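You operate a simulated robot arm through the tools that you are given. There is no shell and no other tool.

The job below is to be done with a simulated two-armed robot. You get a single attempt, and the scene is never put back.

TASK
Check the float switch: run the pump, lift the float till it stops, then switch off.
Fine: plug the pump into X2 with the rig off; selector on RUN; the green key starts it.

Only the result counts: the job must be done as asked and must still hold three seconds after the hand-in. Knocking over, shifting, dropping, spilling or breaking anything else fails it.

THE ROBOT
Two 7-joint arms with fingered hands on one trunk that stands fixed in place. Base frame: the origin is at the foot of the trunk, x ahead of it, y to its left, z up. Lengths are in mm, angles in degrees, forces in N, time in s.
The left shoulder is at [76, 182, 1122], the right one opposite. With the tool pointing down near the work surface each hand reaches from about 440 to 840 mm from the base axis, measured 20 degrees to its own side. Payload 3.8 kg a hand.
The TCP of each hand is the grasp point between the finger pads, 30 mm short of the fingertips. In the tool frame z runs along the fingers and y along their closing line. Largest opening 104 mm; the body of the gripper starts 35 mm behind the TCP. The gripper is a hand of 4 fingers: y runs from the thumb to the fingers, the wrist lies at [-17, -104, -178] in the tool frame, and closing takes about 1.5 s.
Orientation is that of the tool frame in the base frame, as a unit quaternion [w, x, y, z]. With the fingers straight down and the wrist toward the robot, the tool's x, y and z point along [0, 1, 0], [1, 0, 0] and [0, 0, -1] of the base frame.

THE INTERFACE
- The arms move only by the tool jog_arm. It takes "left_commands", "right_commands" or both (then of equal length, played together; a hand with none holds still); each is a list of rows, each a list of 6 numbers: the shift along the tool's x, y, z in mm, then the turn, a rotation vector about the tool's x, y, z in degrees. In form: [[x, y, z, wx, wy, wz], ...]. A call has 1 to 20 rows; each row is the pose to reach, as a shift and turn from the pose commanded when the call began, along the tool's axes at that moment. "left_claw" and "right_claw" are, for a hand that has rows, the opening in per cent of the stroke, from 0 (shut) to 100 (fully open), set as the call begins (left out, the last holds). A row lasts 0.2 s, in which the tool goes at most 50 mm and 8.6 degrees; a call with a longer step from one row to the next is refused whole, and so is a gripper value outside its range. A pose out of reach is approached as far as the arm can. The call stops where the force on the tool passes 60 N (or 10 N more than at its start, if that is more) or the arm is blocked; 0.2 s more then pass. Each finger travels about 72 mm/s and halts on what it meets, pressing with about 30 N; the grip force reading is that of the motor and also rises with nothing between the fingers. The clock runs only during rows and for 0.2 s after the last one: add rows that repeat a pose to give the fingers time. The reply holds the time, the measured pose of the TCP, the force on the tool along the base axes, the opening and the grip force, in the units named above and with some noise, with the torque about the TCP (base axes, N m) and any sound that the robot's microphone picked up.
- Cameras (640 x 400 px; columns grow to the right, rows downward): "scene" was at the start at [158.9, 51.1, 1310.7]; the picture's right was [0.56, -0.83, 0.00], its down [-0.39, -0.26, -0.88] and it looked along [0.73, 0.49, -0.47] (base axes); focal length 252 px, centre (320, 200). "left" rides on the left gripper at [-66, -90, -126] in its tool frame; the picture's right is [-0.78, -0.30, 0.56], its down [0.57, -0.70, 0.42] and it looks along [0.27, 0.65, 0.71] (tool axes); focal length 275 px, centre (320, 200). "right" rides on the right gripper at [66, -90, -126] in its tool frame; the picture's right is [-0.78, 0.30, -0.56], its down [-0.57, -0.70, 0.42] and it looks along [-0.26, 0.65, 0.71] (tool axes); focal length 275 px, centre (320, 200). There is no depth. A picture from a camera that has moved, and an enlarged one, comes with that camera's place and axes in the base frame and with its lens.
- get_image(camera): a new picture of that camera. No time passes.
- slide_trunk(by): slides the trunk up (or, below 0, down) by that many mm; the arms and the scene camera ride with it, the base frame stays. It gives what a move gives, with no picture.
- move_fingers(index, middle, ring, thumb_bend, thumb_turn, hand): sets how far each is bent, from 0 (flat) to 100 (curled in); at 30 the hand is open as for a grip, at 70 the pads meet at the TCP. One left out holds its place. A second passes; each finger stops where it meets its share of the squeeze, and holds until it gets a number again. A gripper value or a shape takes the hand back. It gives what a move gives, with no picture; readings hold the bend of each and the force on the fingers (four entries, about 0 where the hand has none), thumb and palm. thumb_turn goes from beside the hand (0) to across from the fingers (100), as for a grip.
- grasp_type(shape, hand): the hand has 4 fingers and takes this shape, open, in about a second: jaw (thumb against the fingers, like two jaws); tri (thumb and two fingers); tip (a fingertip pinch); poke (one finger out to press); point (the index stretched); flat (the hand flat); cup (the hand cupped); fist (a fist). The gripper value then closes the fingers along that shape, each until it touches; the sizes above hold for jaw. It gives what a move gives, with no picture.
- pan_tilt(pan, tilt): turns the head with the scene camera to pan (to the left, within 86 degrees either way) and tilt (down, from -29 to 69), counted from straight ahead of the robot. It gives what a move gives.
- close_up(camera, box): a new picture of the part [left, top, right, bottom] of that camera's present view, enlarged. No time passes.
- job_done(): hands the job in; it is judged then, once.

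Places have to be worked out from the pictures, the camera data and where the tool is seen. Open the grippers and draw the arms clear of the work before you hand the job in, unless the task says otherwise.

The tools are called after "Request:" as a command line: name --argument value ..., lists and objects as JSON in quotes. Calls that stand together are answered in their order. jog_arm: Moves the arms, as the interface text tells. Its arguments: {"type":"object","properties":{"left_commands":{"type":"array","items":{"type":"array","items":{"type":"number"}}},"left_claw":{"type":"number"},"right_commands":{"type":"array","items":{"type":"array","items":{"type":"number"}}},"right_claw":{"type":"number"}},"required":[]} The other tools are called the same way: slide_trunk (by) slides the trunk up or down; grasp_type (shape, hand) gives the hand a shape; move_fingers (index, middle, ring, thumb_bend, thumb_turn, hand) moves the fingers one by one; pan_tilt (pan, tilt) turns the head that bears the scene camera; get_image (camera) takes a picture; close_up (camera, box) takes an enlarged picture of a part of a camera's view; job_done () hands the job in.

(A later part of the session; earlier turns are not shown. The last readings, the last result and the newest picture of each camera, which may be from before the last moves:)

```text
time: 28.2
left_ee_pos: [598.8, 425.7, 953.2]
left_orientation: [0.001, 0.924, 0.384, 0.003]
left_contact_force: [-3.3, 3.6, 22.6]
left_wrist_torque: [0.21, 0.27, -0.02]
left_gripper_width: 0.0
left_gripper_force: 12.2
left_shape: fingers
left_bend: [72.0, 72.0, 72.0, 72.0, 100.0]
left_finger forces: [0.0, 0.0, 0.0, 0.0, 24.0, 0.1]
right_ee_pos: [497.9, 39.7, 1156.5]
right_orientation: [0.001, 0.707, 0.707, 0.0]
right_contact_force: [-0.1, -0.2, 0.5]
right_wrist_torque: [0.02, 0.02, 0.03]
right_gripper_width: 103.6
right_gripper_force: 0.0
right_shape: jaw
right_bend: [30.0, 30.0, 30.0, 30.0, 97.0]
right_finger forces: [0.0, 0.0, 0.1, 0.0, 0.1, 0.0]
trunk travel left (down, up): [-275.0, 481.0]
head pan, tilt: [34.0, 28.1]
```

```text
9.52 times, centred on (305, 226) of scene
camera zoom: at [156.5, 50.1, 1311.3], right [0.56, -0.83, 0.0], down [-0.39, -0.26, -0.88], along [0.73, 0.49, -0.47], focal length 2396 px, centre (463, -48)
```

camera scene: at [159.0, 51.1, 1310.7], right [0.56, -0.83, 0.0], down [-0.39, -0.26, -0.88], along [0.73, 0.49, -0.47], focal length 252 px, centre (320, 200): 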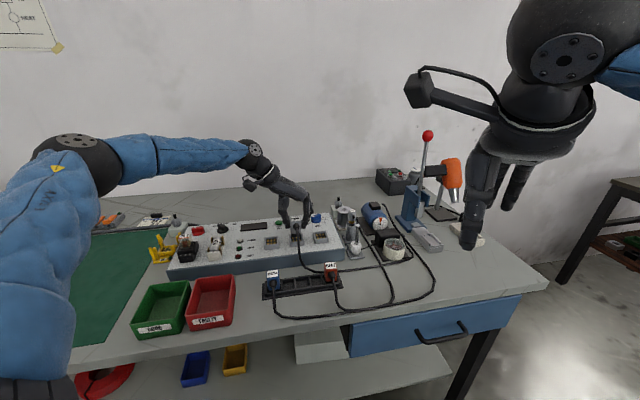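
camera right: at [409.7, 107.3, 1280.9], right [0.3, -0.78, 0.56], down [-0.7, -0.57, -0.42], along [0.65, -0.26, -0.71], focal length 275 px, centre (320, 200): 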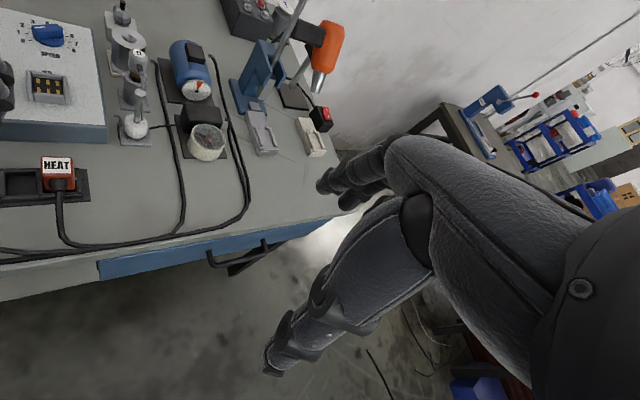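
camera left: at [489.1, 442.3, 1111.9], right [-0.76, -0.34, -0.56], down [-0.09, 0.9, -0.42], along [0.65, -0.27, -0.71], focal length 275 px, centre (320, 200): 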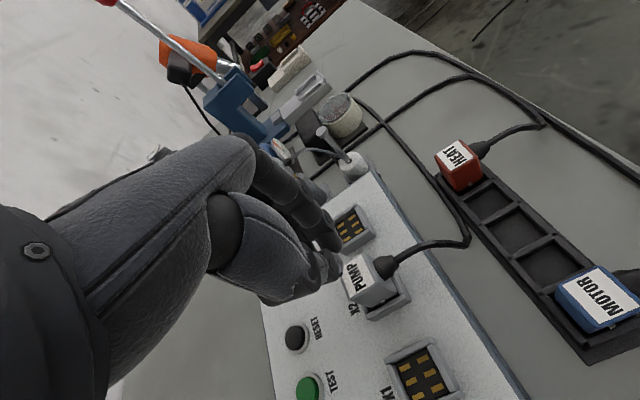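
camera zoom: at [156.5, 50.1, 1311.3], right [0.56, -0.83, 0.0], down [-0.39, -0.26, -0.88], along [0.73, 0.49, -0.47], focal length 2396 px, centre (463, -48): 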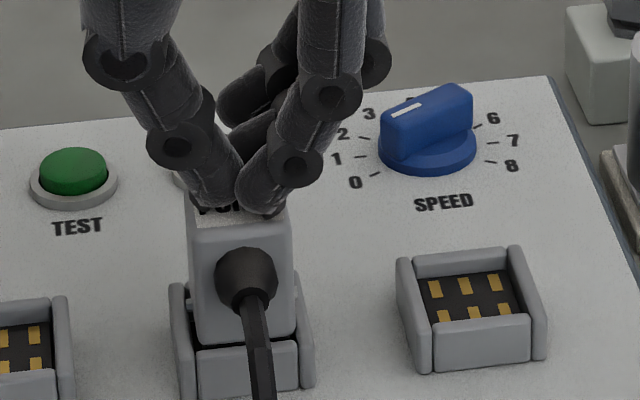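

At 23 N, all of it on the thumb, the plug has not moved. I press a little harder to see whether it is already home or gives way.

Request:
jog_arm --left_commands '[[0, 0, 1.5, 0, 0, 0], [0, 0, 3, 0, 0, 0], [0, 0, 4.5, 0, 0, 0], [0, 0, 4.5, 0, 0, 0]]'

Request:
close_up --camera "scene" --box '[285, 205, 325, 247]'

Request:
close_up --camera "left" --box '[300, 200, 420, 300]'

```text
time: 29.2
left_ee_pos: [597.4, 423.9, 952.2]
left_orientation: [0.004, 0.924, 0.383, 0.006]
left_contact_force: [-4.7, 7.1, 38.3]
left_wrist_torque: [0.45, 0.49, -0.03]
left_gripper_width: 0.0
left_gripper_force: 19.6
left_shape: fingers
left_bend: [72.0, 72.0, 72.0, 72.0, 100.0]
left_finger forces: [0.0, 0.0, 0.1, 0.1, 40.2, 0.0]
right_ee_pos: [496.1, 38.9, 1157.6]
right_orientation: [0.0, 0.707, 0.707, 0.001]
right_contact_force: [-0.3, -0.1, -0.3]
right_wrist_torque: [0.01, -0.03, 0.03]
right_gripper_width: 103.3
right_gripper_force: 0.0
right_shape: jaw
right_bend: [30.0, 30.0, 30.0, 30.0, 97.0]
right_finger forces: [0.0, 0.0, 0.0, 0.0, 0.0, 0.0]
trunk travel left (down, up): [-275.0, 481.0]
head pan, tilt: [34.0, 28.1]
```

```text
9.52 times, centred on (305, 226) of scene
camera zoom: at [154.6, 49.4, 1311.6], right [0.56, -0.83, 0.0], down [-0.39, -0.26, -0.88], along [0.73, 0.49, -0.47], focal length 2396 px, centre (463, -48)
```

zoom: 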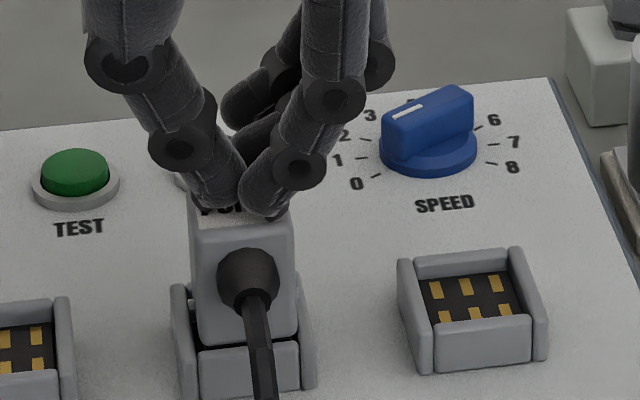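

```text
4.00 times, centred on (360, 250) of left
camera zoom: at [486.9, 441.8, 1075.8], right [-0.75, -0.34, -0.57], down [-0.09, 0.9, -0.43], along [0.66, -0.27, -0.7], focal length 1101 px, centre (160, 0)
```

zoom: 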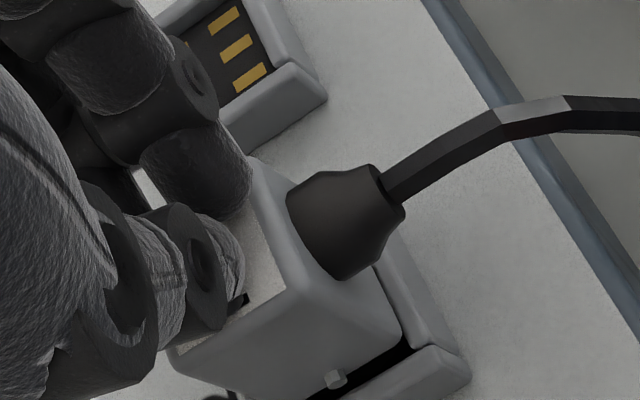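

Even 38 N did not move it, so it is either fully home or jammed. I back off and inspect the plug in the socket closely.

Request:
jog_arm --left_commands '[[0, 0, -10, 0, 0, 0], [0, 0, -30, 0, 0, 0], [0, 0, -60, 0, 0, 0], [0, -20, -90, 0, 0, 0], [0, -40, -110, 0, 0, 0], [0, -40, -110, 0, 0, 0]]'

Request:
close_up --camera "scene" --box '[290, 218, 318, 246]'

Request:
get_image --camera "left"

```text
time: 30.6
left_ee_pos: [571.1, 456.5, 1054.5]
left_orientation: [0.0, 0.924, 0.383, -0.001]
left_contact_force: [-0.9, -0.1, 0.3]
left_wrist_torque: [-0.01, -0.02, 0.0]
left_gripper_width: 0.1
left_gripper_force: 0.1
left_shape: fingers
left_bend: [72.0, 72.0, 72.0, 71.0, 100.0]
left_finger forces: [0.1, 0.0, 0.0, 0.1, 0.0, 0.0]
right_ee_pos: [500.5, 40.9, 1154.9]
right_orientation: [0.0, 0.707, 0.707, 0.001]
right_contact_force: [0.2, 0.2, 0.4]
right_wrist_torque: [0.0, 0.02, 0.01]
right_gripper_width: 103.7
right_gripper_force: 0.1
right_shape: jaw
right_bend: [30.0, 30.0, 30.0, 30.0, 97.0]
right_finger forces: [0.1, 0.0, 0.1, 0.0, 0.0, 0.1]
trunk travel left (down, up): [-275.0, 481.0]
head pan, tilt: [34.0, 28.1]
```

```text
14.29 times, centred on (304, 232) of scene
camera zoom: at [159.2, 51.1, 1310.7], right [0.56, -0.83, 0.0], down [-0.39, -0.26, -0.88], along [0.73, 0.49, -0.47], focal length 3594 px, centre (549, -257)
```

zoom: 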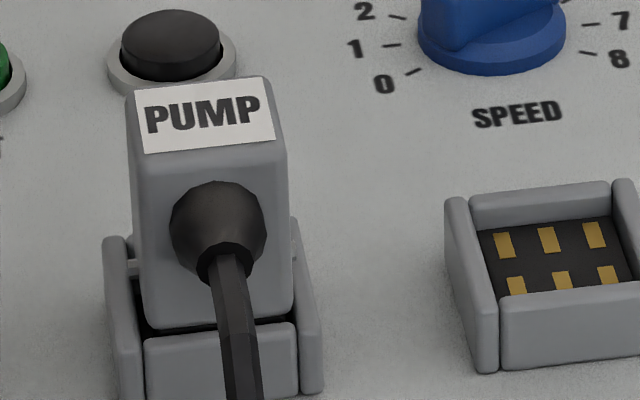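

```text
taken
camera left: at [460.7, 472.8, 1179.4], right [-0.76, -0.34, -0.56], down [-0.09, 0.9, -0.42], along [0.65, -0.27, -0.71], focal length 275 px, centre (320, 200)
```

left: 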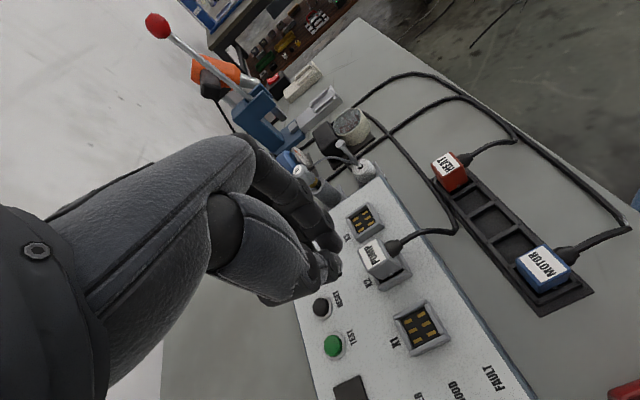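

To judge whether it is seated I need the socket depth, so I zoom hard on the empty sockets and on the seated plug.

Request:
close_up --camera "scene" --box '[312, 228, 330, 240]'

Request:
close_up --camera "left" --box '[385, 290, 455, 360]'

Request:
close_up --camera "left" --box '[340, 220, 420, 300]'

Request:
close_up --camera "left" --box '[420, 130, 600, 320]'

```text
16.00 times, centred on (321, 234) of scene
camera zoom: at [159.2, 51.1, 1310.7], right [0.56, -0.83, 0.0], down [-0.39, -0.26, -0.88], along [0.73, 0.49, -0.47], focal length 4025 px, centre (304, -344)
```

zoom: 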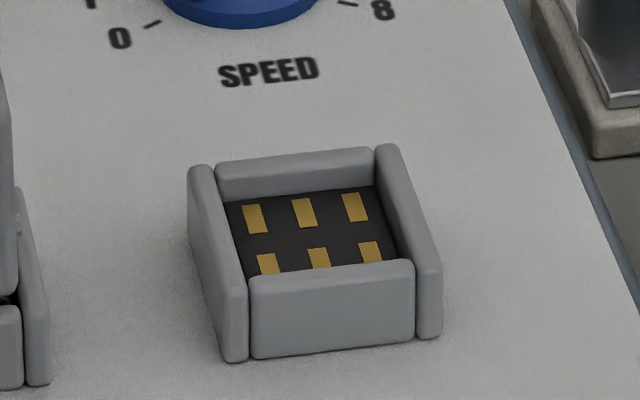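

```text
5.71 times, centred on (420, 325) of left
camera zoom: at [460.7, 472.8, 1179.4], right [-0.76, -0.34, -0.56], down [-0.09, 0.9, -0.42], along [0.65, -0.27, -0.71], focal length 1573 px, centre (-251, -514)
```

zoom: 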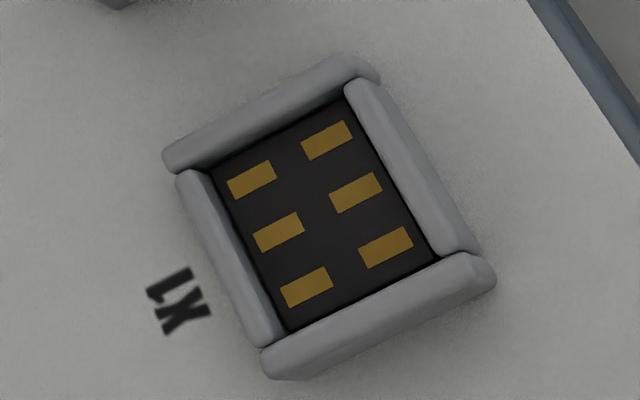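

```text
5.00 times, centred on (380, 260) of left
camera zoom: at [460.7, 472.8, 1179.4], right [-0.76, -0.34, -0.56], down [-0.09, 0.9, -0.42], along [0.65, -0.27, -0.71], focal length 1376 px, centre (20, -100)
```

zoom: 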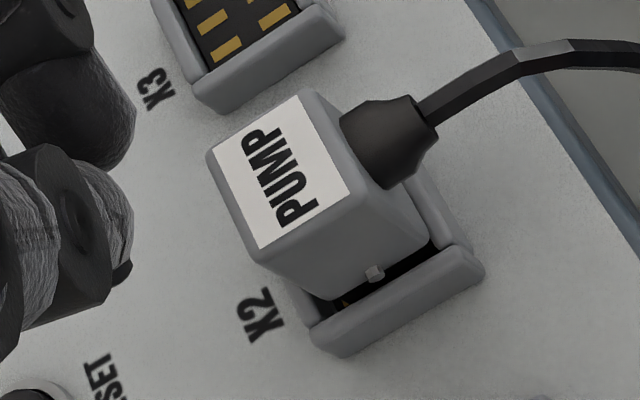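

```text
2.11 times, centred on (510, 225) of left
camera zoom: at [460.7, 472.8, 1179.4], right [-0.76, -0.34, -0.56], down [-0.09, 0.9, -0.42], along [0.65, -0.27, -0.71], focal length 580 px, centre (-80, 147)
```

zoom: 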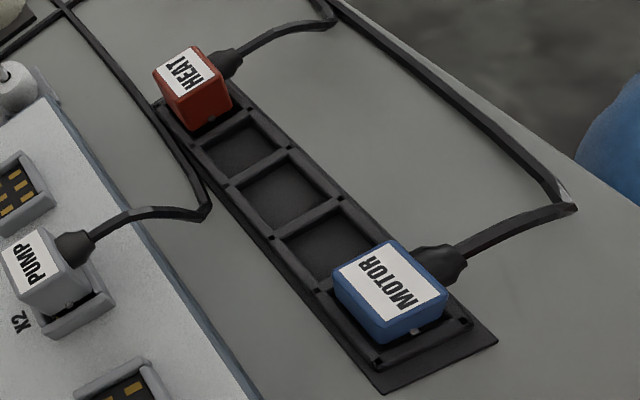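

I need a low side view of the plug in X2, so I move the left hand out over the far-left end of the panel. From there its camera looks back along the row at a shallow angle.

Request:
jog_arm --left_commands '[[15, -42, 0, 0, 0, 0], [31, -84, 5, 0, 0, 0], [46, -126, 15, 0, 0, 0], [62, -168, 35, 0, 0, 0], [78, -210, 60, 0, 0, 0], [91, -245, 85, 0, 0, 0], [91, -245, 85, 0, 0, 0]]'

Request:
get_image --camera "left"

Request:
get_image --camera "scene"

```text
refused: row 5 steps farther than a row can; nothing moved
```

```text
taken
camera left: at [460.7, 472.8, 1179.4], right [-0.76, -0.34, -0.56], down [-0.09, 0.9, -0.42], along [0.65, -0.27, -0.71], focal length 275 px, centre (320, 200)
```

left: 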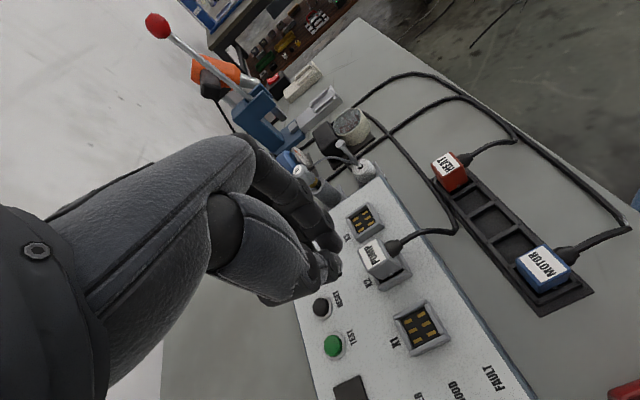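

```text
taken
camera scene: at [159.2, 51.1, 1310.7], right [0.56, -0.83, 0.0], down [-0.39, -0.26, -0.88], along [0.73, 0.49, -0.47], focal length 252 px, centre (320, 200)
```

scene: 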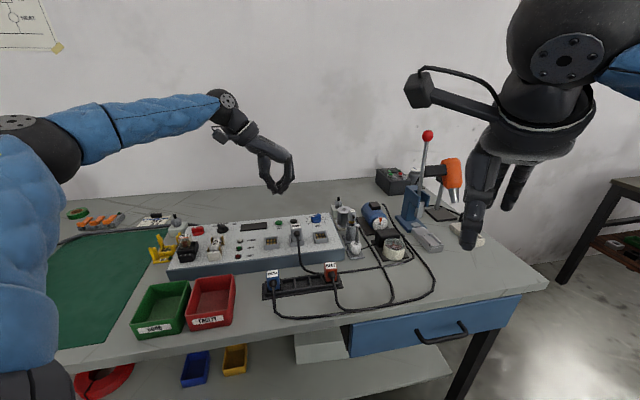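

The step was slightly too long, so nothing moved. I send the same path with shorter steps.

Request:
jog_arm --left_commands '[[12, -35, 0, 0, 0, 0], [25, -70, 5, 0, 0, 0], [38, -105, 15, 0, 0, 0], [52, -140, 25, 0, 0, 0], [65, -175, 40, 0, 0, 0], [78, -210, 60, 0, 0, 0], [91, -240, 80, 0, 0, 0], [91, -245, 85, 0, 0, 0], [91, -245, 85, 0, 0, 0]]'

Request:
get_image --camera "left"

Request:
get_image --camera "scene"

```text
time: 32.6
left_ee_pos: [461.7, 695.8, 967.7]
left_orientation: [0.0, 0.924, 0.382, 0.0]
left_contact_force: [-0.1, -0.1, -0.2]
left_wrist_torque: [0.01, 0.03, -0.01]
left_gripper_width: 0.3
left_gripper_force: 0.1
left_shape: fingers
left_bend: [72.0, 72.0, 72.0, 71.0, 100.0]
left_finger forces: [0.1, 0.0, 0.0, 0.0, 0.0, 0.0]
right_ee_pos: [500.0, 41.2, 1154.5]
right_orientation: [-0.001, 0.707, 0.707, 0.001]
right_contact_force: [1.2, 0.6, 0.0]
right_wrist_torque: [-0.03, 0.02, -0.03]
right_gripper_width: 103.5
right_gripper_force: 0.1
right_shape: jaw
right_bend: [30.0, 30.0, 30.0, 30.0, 97.0]
right_finger forces: [0.1, 0.0, 0.1, 0.0, 0.0, 0.0]
trunk travel left (down, up): [-275.0, 481.0]
head pan, tilt: [34.0, 28.1]
```

```text
taken
camera left: at [352.7, 711.0, 1093.4], right [-0.76, -0.34, -0.56], down [-0.09, 0.9, -0.42], along [0.65, -0.27, -0.71], focal length 275 px, centre (320, 200)
```

left: 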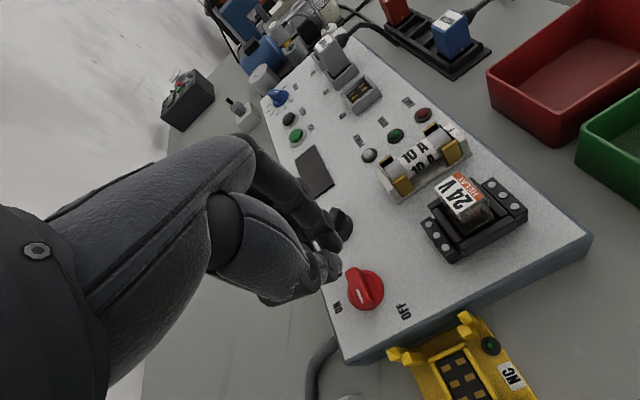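

```text
taken
camera scene: at [159.3, 51.2, 1310.7], right [0.56, -0.83, 0.0], down [-0.39, -0.26, -0.88], along [0.73, 0.49, -0.47], focal length 252 px, centre (320, 200)
```

scene: 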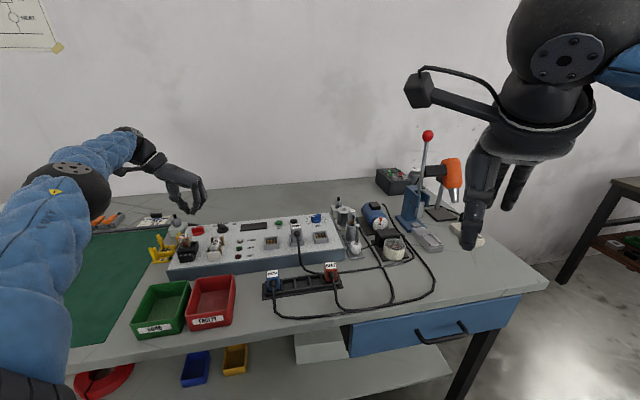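

This gives a good side view of the plug, and it shows the red switch has ON toward the back and OFF to the left. I zoom in on both.

Request:
close_up --camera "left" --box '[300, 20, 390, 115]'

Request:
close_up --camera "left" --box '[310, 240, 440, 350]'

Request:
close_up --camera "left" --box '[400, 0, 500, 80]'

```text
4.21 times, centred on (345, 68) of left
camera zoom: at [352.7, 711.0, 1093.4], right [-0.76, -0.34, -0.56], down [-0.09, 0.9, -0.42], along [0.65, -0.27, -0.71], focal length 1159 px, centre (215, 758)
```

zoom: 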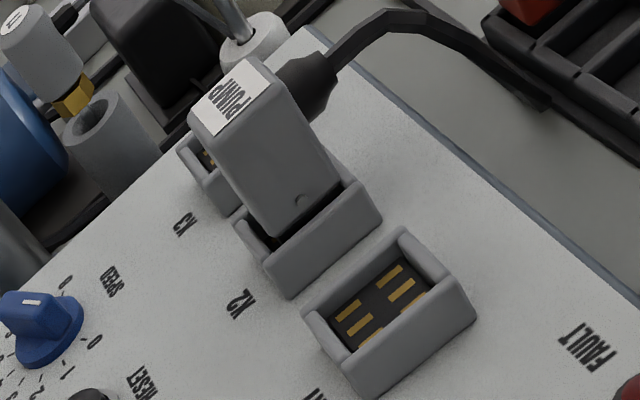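

```text
3.64 times, centred on (375, 295) of left
camera zoom: at [352.7, 711.0, 1093.4], right [-0.76, -0.34, -0.56], down [-0.09, 0.9, -0.42], along [0.65, -0.27, -0.71], focal length 1001 px, centre (120, -146)
```

zoom: 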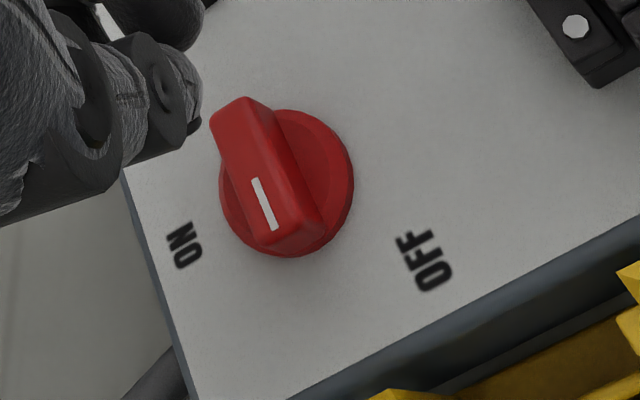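

```text
5.00 times, centred on (450, 40) of left
camera zoom: at [352.7, 711.0, 1093.4], right [-0.76, -0.34, -0.56], down [-0.09, 0.9, -0.42], along [0.65, -0.27, -0.71], focal length 1376 px, centre (-330, 1000)
```

zoom: 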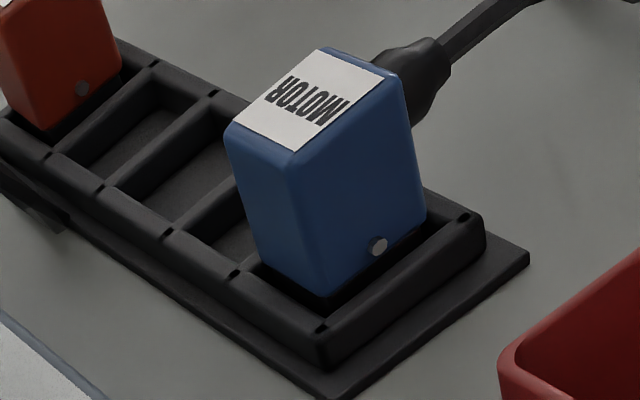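

The plug sits at the same relative depth as the plugs parked in their holder and held against 38 N, so I take it as seated. The red switch points to OFF (left), and ON is a quarter turn clockwise (back). Next I turn the left hand 90° so it closes front-to-back and move above the selector.

Request:
jog_arm --left_commands '[[0, 5, -10, 0, 0, -8], [1, 12, -20, 0, 0, -16], [1, 20, -30, 0, 0, -24], [2, 28, -30, 0, 0, -32], [2, 36, -30, 0, 0, -40], [3, 44, -30, 0, 0, -48], [4, 52, -30, 0, 0, -56], [4, 58, -30, 0, 0, -64], [5, 64, -30, 0, 0, -72], [5, 70, -30, 0, 0, -80], [6, 73, -30, 0, 0, -87], [6, 73, -30, 0, 0, -90], [6, 73, -30, 0, 0, -90]]'

Request:
get_image --camera "left"

Request:
get_image --camera "scene"

```text
time: 35.4
left_ee_pos: [517.9, 645.2, 999.5]
left_orientation: [-0.001, 0.383, 0.924, 0.001]
left_contact_force: [0.6, -0.9, -0.7]
left_wrist_torque: [0.02, 0.01, -0.02]
left_gripper_width: 0.0
left_gripper_force: 0.0
left_shape: fingers
left_bend: [72.0, 72.0, 72.0, 71.0, 100.0]
left_finger forces: [0.0, 0.0, 0.0, 0.1, 0.0, 0.0]
right_ee_pos: [500.6, 40.8, 1155.2]
right_orientation: [0.001, 0.707, 0.707, -0.001]
right_contact_force: [-0.7, 0.5, 0.5]
right_wrist_torque: [0.01, -0.02, 0.03]
right_gripper_width: 103.7
right_gripper_force: 0.1
right_shape: jaw
right_bend: [30.0, 30.0, 30.0, 30.0, 97.0]
right_finger forces: [0.1, 0.0, 0.0, 0.0, 0.0, 0.1]
trunk travel left (down, up): [-275.0, 481.0]
head pan, tilt: [34.0, 28.1]
```

```text
taken
camera left: at [501.9, 534.8, 1124.4], right [0.34, -0.76, -0.56], down [-0.9, -0.09, -0.42], along [0.27, 0.65, -0.71], focal length 275 px, centre (320, 200)
```

left: 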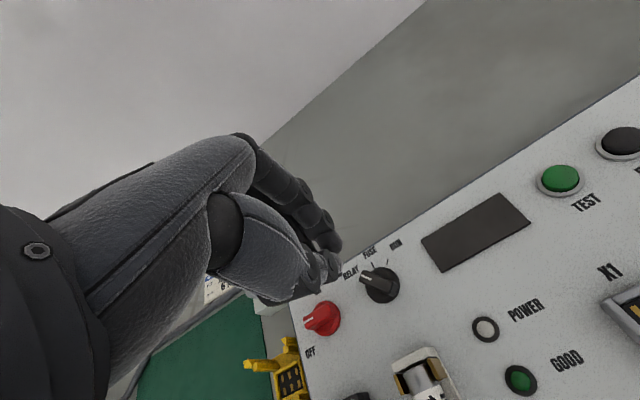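

```text
taken
camera scene: at [158.9, 51.1, 1310.7], right [0.56, -0.83, 0.0], down [-0.39, -0.26, -0.88], along [0.73, 0.49, -0.47], focal length 252 px, centre (320, 200)
```

scene: 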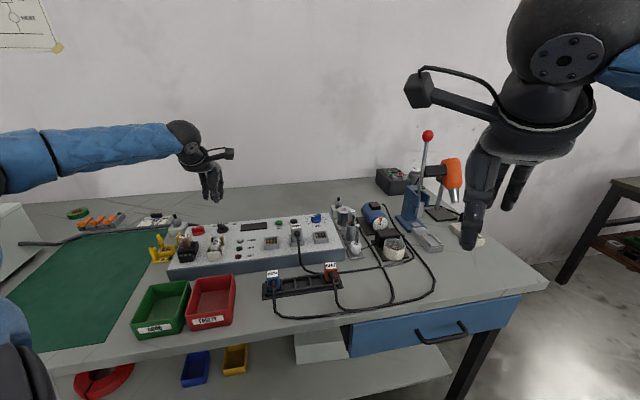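

I now have a clear view of the red switch, the selector and the display. I zoom on them.

Request:
close_up --camera "left" --box '[330, 220, 420, 310]'

Request:
close_up --camera "left" --box '[280, 280, 380, 370]'

Request:
close_up --camera "left" --box '[420, 120, 640, 280]'

```text
4.44 times, centred on (375, 265) of left
camera zoom: at [501.9, 534.8, 1124.4], right [0.34, -0.76, -0.56], down [-0.9, -0.09, -0.42], along [0.27, 0.65, -0.71], focal length 1224 px, centre (76, -89)
```

zoom: 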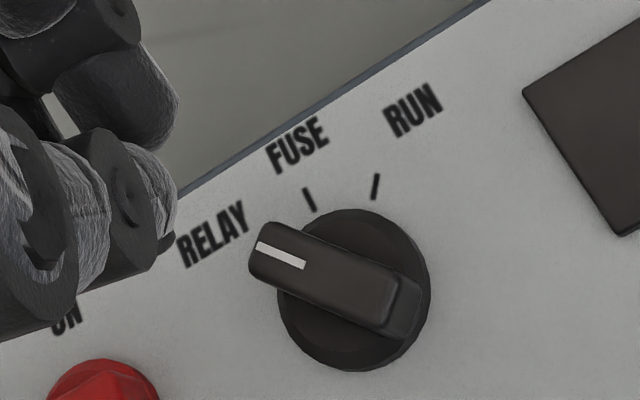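

```text
4.44 times, centred on (330, 325) of left
camera zoom: at [501.9, 534.8, 1124.4], right [0.34, -0.76, -0.56], down [-0.9, -0.09, -0.42], along [0.27, 0.65, -0.71], focal length 1224 px, centre (276, -356)
```

zoom: 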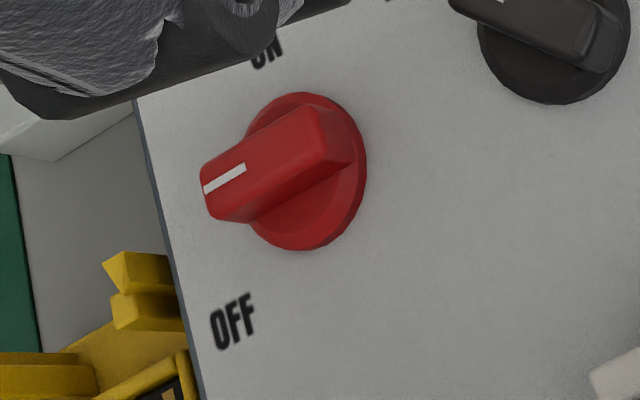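

```text
2.50 times, centred on (530, 200) of left
camera zoom: at [501.9, 534.8, 1124.4], right [0.34, -0.76, -0.56], down [-0.9, -0.09, -0.42], along [0.27, 0.65, -0.71], focal length 688 px, centre (-205, 200)
```

zoom: 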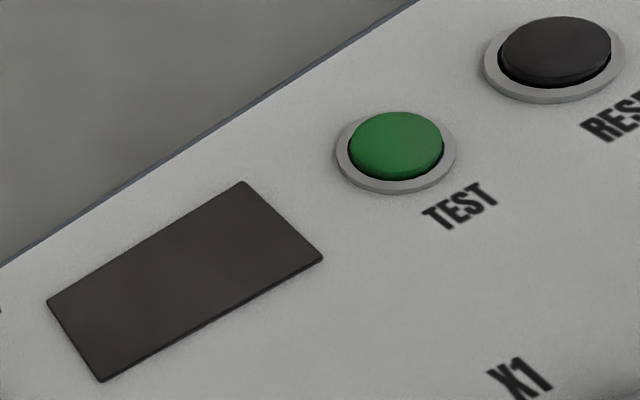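

The selector points at RELAY, with FUSE straight back and RUN 45° right of that. The red knob centre is near (471,706), the selector near (521,655) and the green TEST key near (639,532,873), with the panel at z≈860. I give the left hand the poke shape and see where the fingertip lies.

Request:
grasp_type --hand "left" --shape "poke"

Request:
get_image --camera "left"

Request:
close_up --camera "scene" --box '[170, 110, 270, 240]'

```text
time: 36.3
left_ee_pos: [517.5, 645.7, 999.9]
left_orientation: [0.0, 0.383, 0.924, 0.0]
left_contact_force: [0.3, 0.3, 0.5]
left_wrist_torque: [0.0, 0.01, 0.01]
left_gripper_width: 0.0
left_gripper_force: 0.1
left_shape: poke
left_bend: [70.0, 70.0, 99.0, 100.0, 100.0]
left_finger forces: [0.0, 0.0, 0.1, 0.1, 0.0, 0.1]
right_ee_pos: [499.0, 40.7, 1154.2]
right_orientation: [0.0, 0.707, 0.707, 0.0]
right_contact_force: [0.2, 0.2, -0.5]
right_wrist_torque: [0.01, -0.02, 0.0]
right_gripper_width: 103.5
right_gripper_force: 0.0
right_shape: jaw
right_bend: [30.0, 30.0, 30.0, 30.0, 97.0]
right_finger forces: [0.0, 0.0, 0.0, 0.0, 0.0, 0.0]
trunk travel left (down, up): [-275.0, 481.0]
head pan, tilt: [34.0, 28.1]
```

```text
taken
camera left: at [501.8, 534.9, 1124.4], right [0.34, -0.76, -0.56], down [-0.9, -0.09, -0.42], along [0.27, 0.65, -0.71], focal length 275 px, centre (320, 200)
```

left: 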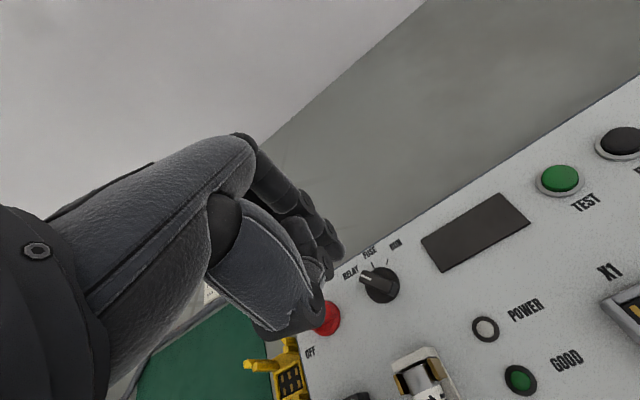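

```text
3.08 times, centred on (220, 175) of scene
camera zoom: at [158.9, 51.1, 1310.7], right [0.56, -0.83, 0.0], down [-0.39, -0.26, -0.88], along [0.73, 0.49, -0.47], focal length 774 px, centre (628, 277)
```

zoom: 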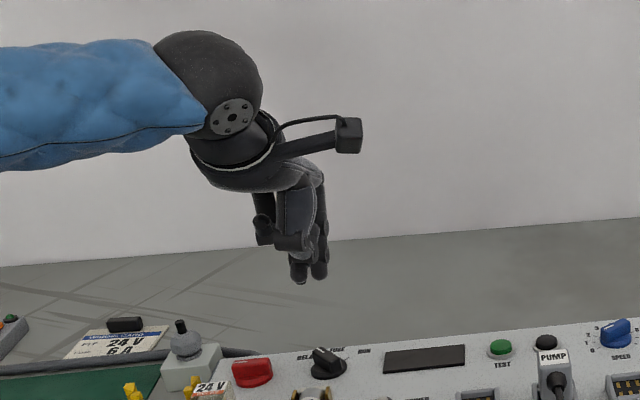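

In the poke shape index and middle both point down, near x≈−12 and x≈+8 of the tool. Twisting the red knob by its bar needs a quarter turn of the hand, so I first test at a safe height whether the end orientation is reachable over the knob. I set an open pinch for that.

Request:
move_fingers --hand "left" --index 56 --middle 56 --ring 56 --thumb_bend 56 --thumb_turn 100

Request:
jog_arm --left_commands '[[6, 1, 5, 0, 0, 8], [12, 2, 10, 0, 0, 16], [18, 3, 15, 0, 0, 24], [24, 4, 20, 0, 0, 32], [30, 5, 25, 0, 0, 40], [36, 6, 30, 0, 0, 48], [42, 7, 35, 0, 0, 56], [48, 8, 40, 0, 0, 64], [54, 9, 40, 0, 0, 72], [62, 9.5, 40, 0, 0, 80], [70, 10, 40, 0, 0, 87], [76, 10, 40, 0, 0, 90], [76, 10, 40, 0, 0, 90]]'

Request:
get_image --camera "left"

Request:
close_up --camera "scene" --box '[150, 170, 270, 260]'

```text
time: 37.3
left_ee_pos: [518.1, 645.1, 999.6]
left_orientation: [0.0, 0.383, 0.924, -0.001]
left_contact_force: [0.2, -0.5, 0.8]
left_wrist_torque: [0.02, 0.02, -0.02]
left_gripper_width: 38.1
left_gripper_force: 0.0
left_shape: fingers
left_bend: [56.0, 56.0, 56.0, 56.0, 100.0]
left_finger forces: [0.1, 0.0, 0.0, 0.0, 0.0, 0.1]
right_ee_pos: [499.1, 40.7, 1154.4]
right_orientation: [0.0, 0.707, 0.707, 0.001]
right_contact_force: [0.7, -0.1, -0.5]
right_wrist_torque: [-0.01, 0.01, 0.03]
right_gripper_width: 103.4
right_gripper_force: 0.1
right_shape: jaw
right_bend: [30.0, 30.0, 30.0, 30.0, 97.0]
right_finger forces: [0.0, 0.0, 0.1, 0.1, 0.0, 0.0]
trunk travel left (down, up): [-275.0, 481.0]
head pan, tilt: [34.0, 28.1]
```

```text
time: 40.1
left_ee_pos: [469.6, 688.4, 959.1]
left_orientation: [0.0, 0.925, 0.381, 0.0]
left_contact_force: [0.2, 0.1, -0.2]
left_wrist_torque: [0.01, 0.0, 0.0]
left_gripper_width: 38.0
left_gripper_force: 0.0
left_shape: fingers
left_bend: [56.0, 56.0, 56.0, 56.0, 100.0]
left_finger forces: [0.1, 0.0, 0.1, 0.0, 0.1, 0.0]
left hand out of reach, approached as far as the arm can: row 11, 12, 13
right_ee_pos: [499.9, 39.9, 1153.2]
right_orientation: [0.0, 0.707, 0.707, 0.0]
right_contact_force: [0.1, 0.3, 0.1]
right_wrist_torque: [0.01, -0.02, -0.01]
right_gripper_width: 103.3
right_gripper_force: 0.1
right_shape: jaw
right_bend: [30.0, 30.0, 30.0, 30.0, 97.0]
right_finger forces: [0.1, 0.0, 0.0, 0.1, 0.1, 0.0]
trunk travel left (down, up): [-275.0, 481.0]
head pan, tilt: [34.0, 28.1]
```

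```text
taken
camera left: at [360.5, 704.9, 1084.0], right [-0.76, -0.34, -0.56], down [-0.09, 0.9, -0.42], along [0.65, -0.27, -0.71], focal length 275 px, centre (320, 200)
```

left: 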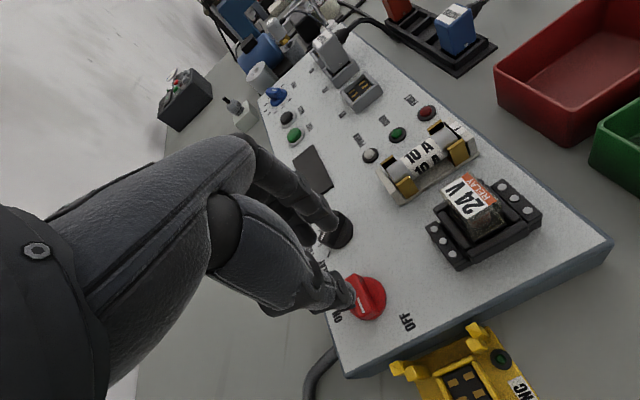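

```text
4.44 times, centred on (210, 215) of scene
camera zoom: at [159.3, 50.9, 1310.7], right [0.56, -0.83, 0.0], down [-0.39, -0.26, -0.88], along [0.73, 0.49, -0.47], focal length 1118 px, centre (809, 133)
```

zoom: 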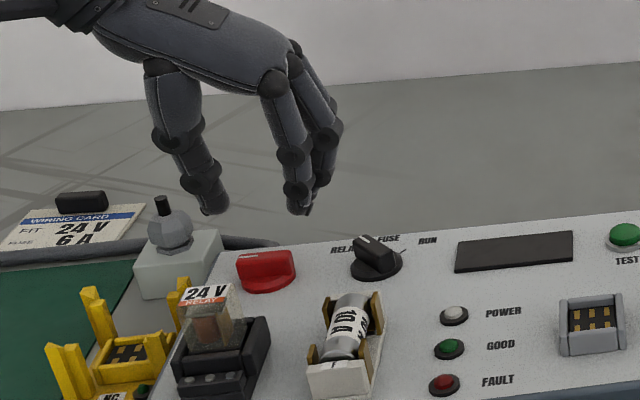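

Full reach stops 18 mm short for that end orientation, so I will turn the knobs by pushing their bars with one stiff finger instead. I start with the selector while the rig is off. I curl all but the index and turn the hand so the push runs along the tool's sideways axis.

Request:
move_fingers --hand "left" --index 70 --middle 100 --ring 100 --thumb_bend 100 --thumb_turn 100

Request:
jog_arm --left_commands '[[-2, 2, 0, 0, 0, -8], [-4, 4, 0, 0, 0, -16], [-6, 6, 0, 0, 0, -24], [-8, 8, 0, 0, 0, -32], [-10, 10, 0, 0, 0, -40], [-12, 13, 0, 0, 0, -48], [-14, 16, 0, 0, 0, -56], [-16, 19, 0, 0, 0, -64], [-18, 22, 0, 0, 0, -72], [-19, 25, 0, 0, 0, -80], [-20, 28, 0, 0, 0, -88], [-21, 31, 0, 0, 0, -96], [-22, 33, 0, 0, 0, -104], [-23, 34, 0, 0, 0, -112], [-24, 35, 3, 0, 0, -120], [-25, 35.4, 8, 0, 0, -128], [-25, 35.4, 14, 0, 0, -135], [-25, 35.4, 14, 0, 0, -135]]'

Request:
get_image --camera "left"

Request:
close_up --camera "scene" --box '[160, 160, 280, 250]'

```text
time: 41.1
left_ee_pos: [469.6, 688.0, 959.3]
left_orientation: [0.0, 0.924, 0.383, 0.0]
left_contact_force: [-0.3, -1.3, 0.5]
left_wrist_torque: [-0.01, 0.02, 0.01]
left_gripper_width: 5.3
left_gripper_force: 0.0
left_shape: fingers
left_bend: [56.0, 100.0, 100.0, 87.0, 100.0]
left_finger forces: [0.0, 0.1, 0.0, 0.0, 0.1, 0.0]
right_ee_pos: [499.9, 40.3, 1155.4]
right_orientation: [0.0, 0.707, 0.707, 0.0]
right_contact_force: [-0.4, -0.9, 0.7]
right_wrist_torque: [0.02, -0.03, 0.03]
right_gripper_width: 103.3
right_gripper_force: 0.1
right_shape: jaw
right_bend: [30.0, 30.0, 30.0, 30.0, 97.0]
right_finger forces: [0.0, 0.0, 0.0, 0.1, 0.0, 0.0]
trunk travel left (down, up): [-275.0, 481.0]
head pan, tilt: [34.0, 28.1]
```

```text
time: 44.9
left_ee_pos: [476.0, 645.1, 945.9]
left_orientation: [0.0, -0.001, 1.0, 0.0]
left_contact_force: [0.0, 0.5, 0.7]
left_wrist_torque: [-0.04, -0.03, -0.02]
left_gripper_width: 6.2
left_gripper_force: 0.1
left_shape: fingers
left_bend: [55.0, 100.0, 100.0, 88.0, 100.0]
left_finger forces: [0.1, 0.0, 0.1, 0.1, 0.0, 0.1]
right_ee_pos: [500.2, 41.0, 1155.3]
right_orientation: [0.0, 0.707, 0.707, 0.0]
right_contact_force: [-0.4, -0.2, 0.6]
right_wrist_torque: [-0.03, 0.02, -0.03]
right_gripper_width: 103.6
right_gripper_force: 0.0
right_shape: jaw
right_bend: [30.0, 30.0, 30.0, 30.0, 97.0]
right_finger forces: [0.0, 0.0, 0.0, 0.0, 0.0, 0.0]
trunk travel left (down, up): [-275.0, 481.0]
head pan, tilt: [34.0, 28.1]
```

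```text
taken
camera left: at [543.4, 555.5, 1071.3], right [0.78, -0.29, -0.56], down [-0.57, -0.7, -0.42], along [-0.27, 0.65, -0.71], focal length 275 px, centre (320, 200)
```

left: 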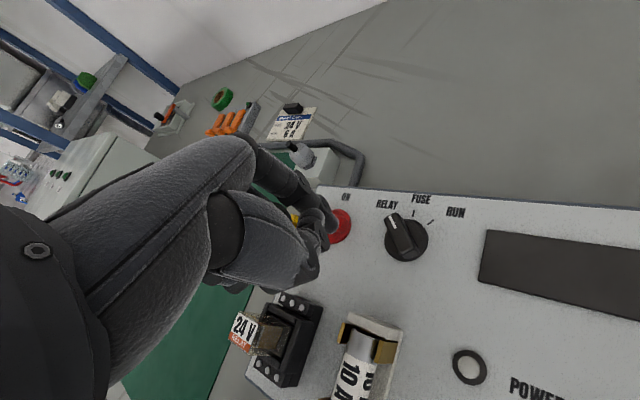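

```text
4.44 times, centred on (220, 205) of scene
camera zoom: at [158.7, 51.1, 1310.8], right [0.56, -0.83, 0.0], down [-0.39, -0.26, -0.88], along [0.73, 0.49, -0.47], focal length 1118 px, centre (764, 178)
```

zoom: 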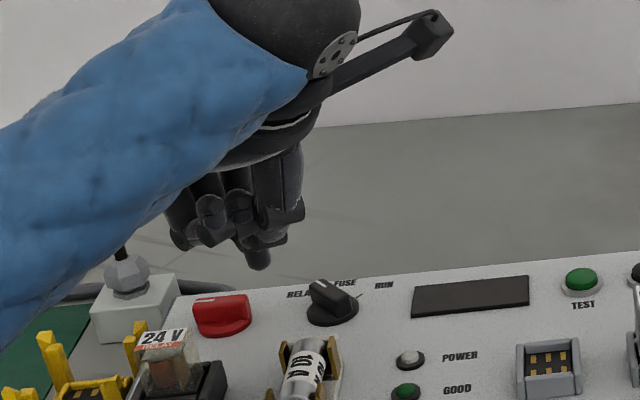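

The index got stuck at 55 behind the curled thumb. I free the thumb, bend the index to 70, then curl the thumb again.

Request:
move_fingers --hand "left" --index 55 --thumb_bend 40

Request:
move_fingers --hand "left" --index 70

Request:
move_fingers --hand "left" --thumb_bend 100

Request:
get_image --camera "left"

Request:
close_up --camera "scene" --box '[170, 180, 270, 255]'

```text
time: 45.9
left_ee_pos: [476.7, 644.5, 945.6]
left_orientation: [0.0, 0.0, 1.0, 0.0]
left_contact_force: [0.5, -0.2, -0.1]
left_wrist_torque: [-0.04, 0.0, 0.01]
left_gripper_width: 59.3
left_gripper_force: 0.0
left_shape: fingers
left_bend: [55.0, 100.0, 100.0, 40.0, 99.0]
left_finger forces: [0.1, 0.0, 0.0, 0.0, 0.0, 0.0]
right_ee_pos: [501.1, 41.7, 1155.8]
right_orientation: [0.0, 0.706, 0.708, 0.0]
right_contact_force: [0.5, -0.2, 0.1]
right_wrist_torque: [0.0, 0.04, 0.0]
right_gripper_width: 103.6
right_gripper_force: 0.1
right_shape: jaw
right_bend: [30.0, 30.0, 30.0, 30.0, 97.0]
right_finger forces: [0.0, 0.1, 0.1, 0.0, 0.0, 0.0]
trunk travel left (down, up): [-275.0, 481.0]
head pan, tilt: [34.0, 28.1]
```

```text
time: 46.9
left_ee_pos: [476.6, 644.7, 945.3]
left_orientation: [0.0, 0.0, 1.0, 0.0]
left_contact_force: [0.2, 0.4, -1.3]
left_wrist_torque: [0.02, 0.02, 0.01]
left_gripper_width: 40.8
left_gripper_force: 0.1
left_shape: fingers
left_bend: [70.0, 100.0, 100.0, 40.0, 99.0]
left_finger forces: [0.0, 0.1, 0.0, 0.0, 0.1, 0.0]
right_ee_pos: [499.9, 39.6, 1155.2]
right_orientation: [0.0, 0.707, 0.707, 0.0]
right_contact_force: [0.1, -0.3, 0.0]
right_wrist_torque: [-0.02, 0.05, 0.03]
right_gripper_width: 103.7
right_gripper_force: 0.2
right_shape: jaw
right_bend: [30.0, 30.0, 30.0, 30.0, 97.0]
right_finger forces: [0.0, 0.1, 0.0, 0.0, 0.0, 0.0]
trunk travel left (down, up): [-275.0, 481.0]
head pan, tilt: [34.0, 28.1]
```

```text
time: 47.9
left_ee_pos: [476.7, 645.8, 945.5]
left_orientation: [-0.001, 0.0, 1.0, 0.0]
left_contact_force: [0.7, 0.2, -0.4]
left_wrist_torque: [0.01, 0.03, -0.03]
left_gripper_width: 5.1
left_gripper_force: 0.0
left_shape: fingers
left_bend: [57.0, 100.0, 100.0, 87.0, 100.0]
left_finger forces: [0.0, 0.0, 0.0, 0.0, 0.0, 0.1]
right_ee_pos: [499.9, 40.7, 1155.6]
right_orientation: [0.0, 0.707, 0.707, -0.001]
right_contact_force: [0.0, 0.8, -0.7]
right_wrist_torque: [-0.01, 0.02, 0.0]
right_gripper_width: 103.6
right_gripper_force: 0.0
right_shape: jaw
right_bend: [30.0, 30.0, 30.0, 30.0, 97.0]
right_finger forces: [0.1, 0.0, 0.1, 0.0, 0.0, 0.0]
trunk travel left (down, up): [-275.0, 481.0]
head pan, tilt: [34.0, 28.1]
```

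```text
taken
camera left: at [543.3, 555.5, 1071.1], right [0.78, -0.3, -0.56], down [-0.57, -0.7, -0.42], along [-0.27, 0.65, -0.71], focal length 275 px, centre (320, 200)
```

left: 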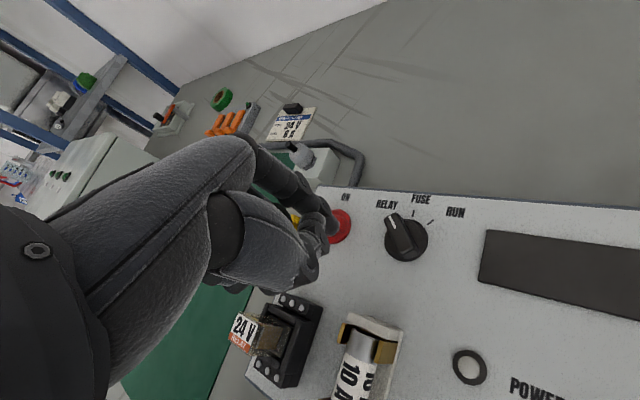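

```text
5.33 times, centred on (220, 218) of scene
camera zoom: at [158.9, 51.1, 1310.7], right [0.56, -0.83, 0.0], down [-0.39, -0.26, -0.88], along [0.73, 0.49, -0.47], focal length 1342 px, centre (853, 107)
```

zoom: 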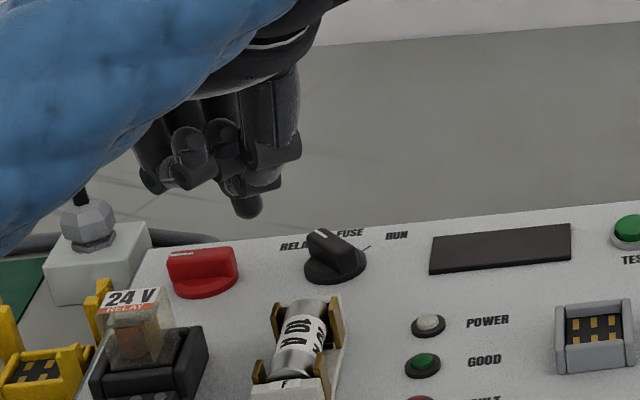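

The thumb and index foul each other in that combination, while the ready-made poke shape tucked the thumb properly. I go back to poke, with index and middle together.

Request:
grasp_type --hand "left" --shape "poke"

Request:
get_image --camera "left"

Request:
close_up --camera "scene" --box '[170, 180, 270, 255]'

```text
time: 48.8
left_ee_pos: [476.8, 647.1, 946.7]
left_orientation: [0.0, 0.0, 1.0, 0.0]
left_contact_force: [0.6, 0.0, 1.1]
left_wrist_torque: [0.0, 0.01, -0.01]
left_gripper_width: 0.0
left_gripper_force: 0.1
left_shape: poke
left_bend: [70.0, 70.0, 99.0, 100.0, 100.0]
left_finger forces: [0.0, 0.1, 0.0, 0.1, 0.0, 0.1]
right_ee_pos: [499.4, 41.6, 1154.5]
right_orientation: [0.0, 0.707, 0.707, -0.001]
right_contact_force: [0.7, -0.3, 0.0]
right_wrist_torque: [0.01, -0.03, -0.02]
right_gripper_width: 103.7
right_gripper_force: 0.0
right_shape: jaw
right_bend: [30.0, 30.0, 30.0, 30.0, 97.0]
right_finger forces: [0.0, 0.0, 0.1, 0.1, 0.0, 0.1]
trunk travel left (down, up): [-275.0, 481.0]
head pan, tilt: [34.0, 28.1]
```

```text
taken
camera left: at [543.3, 555.5, 1071.1], right [0.78, -0.3, -0.56], down [-0.57, -0.7, -0.42], along [-0.27, 0.65, -0.71], focal length 275 px, centre (320, 200)
```

left: 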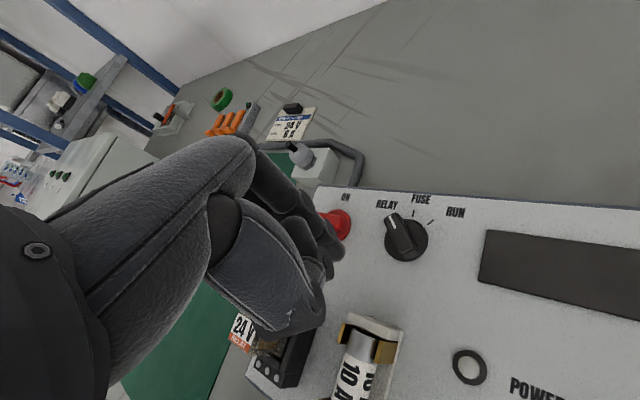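

```text
5.33 times, centred on (220, 218) of scene
camera zoom: at [158.9, 51.1, 1310.7], right [0.56, -0.83, 0.0], down [-0.39, -0.26, -0.88], along [0.73, 0.49, -0.47], focal length 1342 px, centre (853, 107)
```

zoom: 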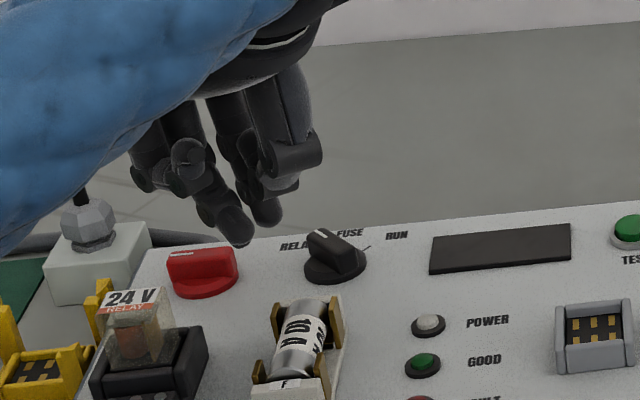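

The fingertips now sit about 12 mm beyond and 4 mm left of the TCP, roughly 30 mm below it. I move beside the selector's bar on the near-left side and lower to just above its disc.

Request:
jog_arm --left_commands '[[1, 7, 10, 0, 0, 0], [1, 14, 20, 0, 0, 0], [1, 14, 30, 0, 0, 0], [1, 14, 38, 0, 0, 0], [1, 14, 38, 0, 0, 0]]'

Request:
close_up --camera "left" --box '[290, 170, 470, 300]'

Request:
close_up --camera "scene" --box '[185, 200, 265, 255]'

```text
time: 50.0
left_ee_pos: [473.3, 659.5, 908.1]
left_orientation: [0.0, 0.0, 1.0, 0.0]
left_contact_force: [0.2, -0.3, -0.1]
left_wrist_torque: [0.01, 0.03, -0.02]
left_gripper_width: 0.3
left_gripper_force: 0.1
left_shape: poke
left_bend: [70.0, 70.0, 99.0, 100.0, 100.0]
left_finger forces: [0.1, 0.0, 0.0, 0.0, 0.1, 0.1]
right_ee_pos: [500.0, 41.2, 1155.3]
right_orientation: [-0.001, 0.707, 0.707, 0.0]
right_contact_force: [-0.2, 0.5, -0.5]
right_wrist_torque: [0.0, 0.01, -0.02]
right_gripper_width: 103.4
right_gripper_force: 0.1
right_shape: jaw
right_bend: [30.0, 30.0, 30.0, 30.0, 97.0]
right_finger forces: [0.1, 0.0, 0.0, 0.0, 0.0, 0.1]
trunk travel left (down, up): [-275.0, 481.0]
head pan, tilt: [34.0, 28.1]
```

```text
3.08 times, centred on (380, 235) of left
camera zoom: at [540.6, 570.0, 1033.2], right [0.78, -0.3, -0.56], down [-0.57, -0.7, -0.42], along [-0.27, 0.65, -0.71], focal length 847 px, centre (135, 92)
```

zoom: 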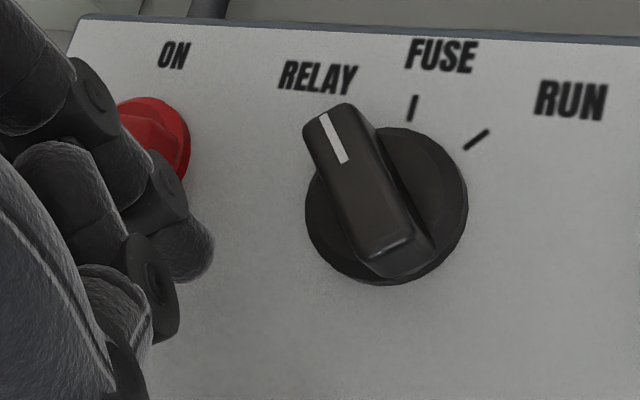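

```text
7.27 times, centred on (225, 228) of scene
camera zoom: at [158.9, 51.1, 1310.8], right [0.56, -0.83, 0.0], down [-0.39, -0.26, -0.88], along [0.73, 0.49, -0.47], focal length 1830 px, centre (1011, 0)
```

zoom: 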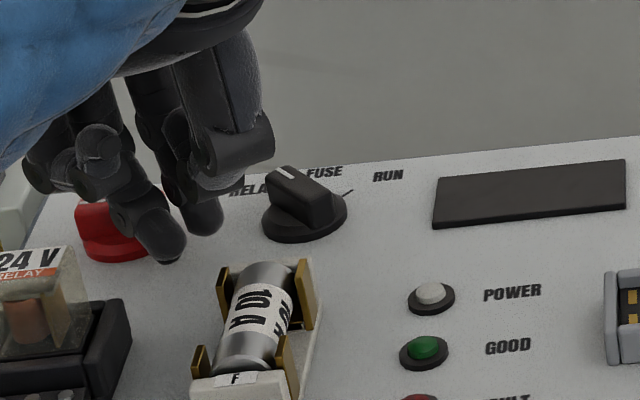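

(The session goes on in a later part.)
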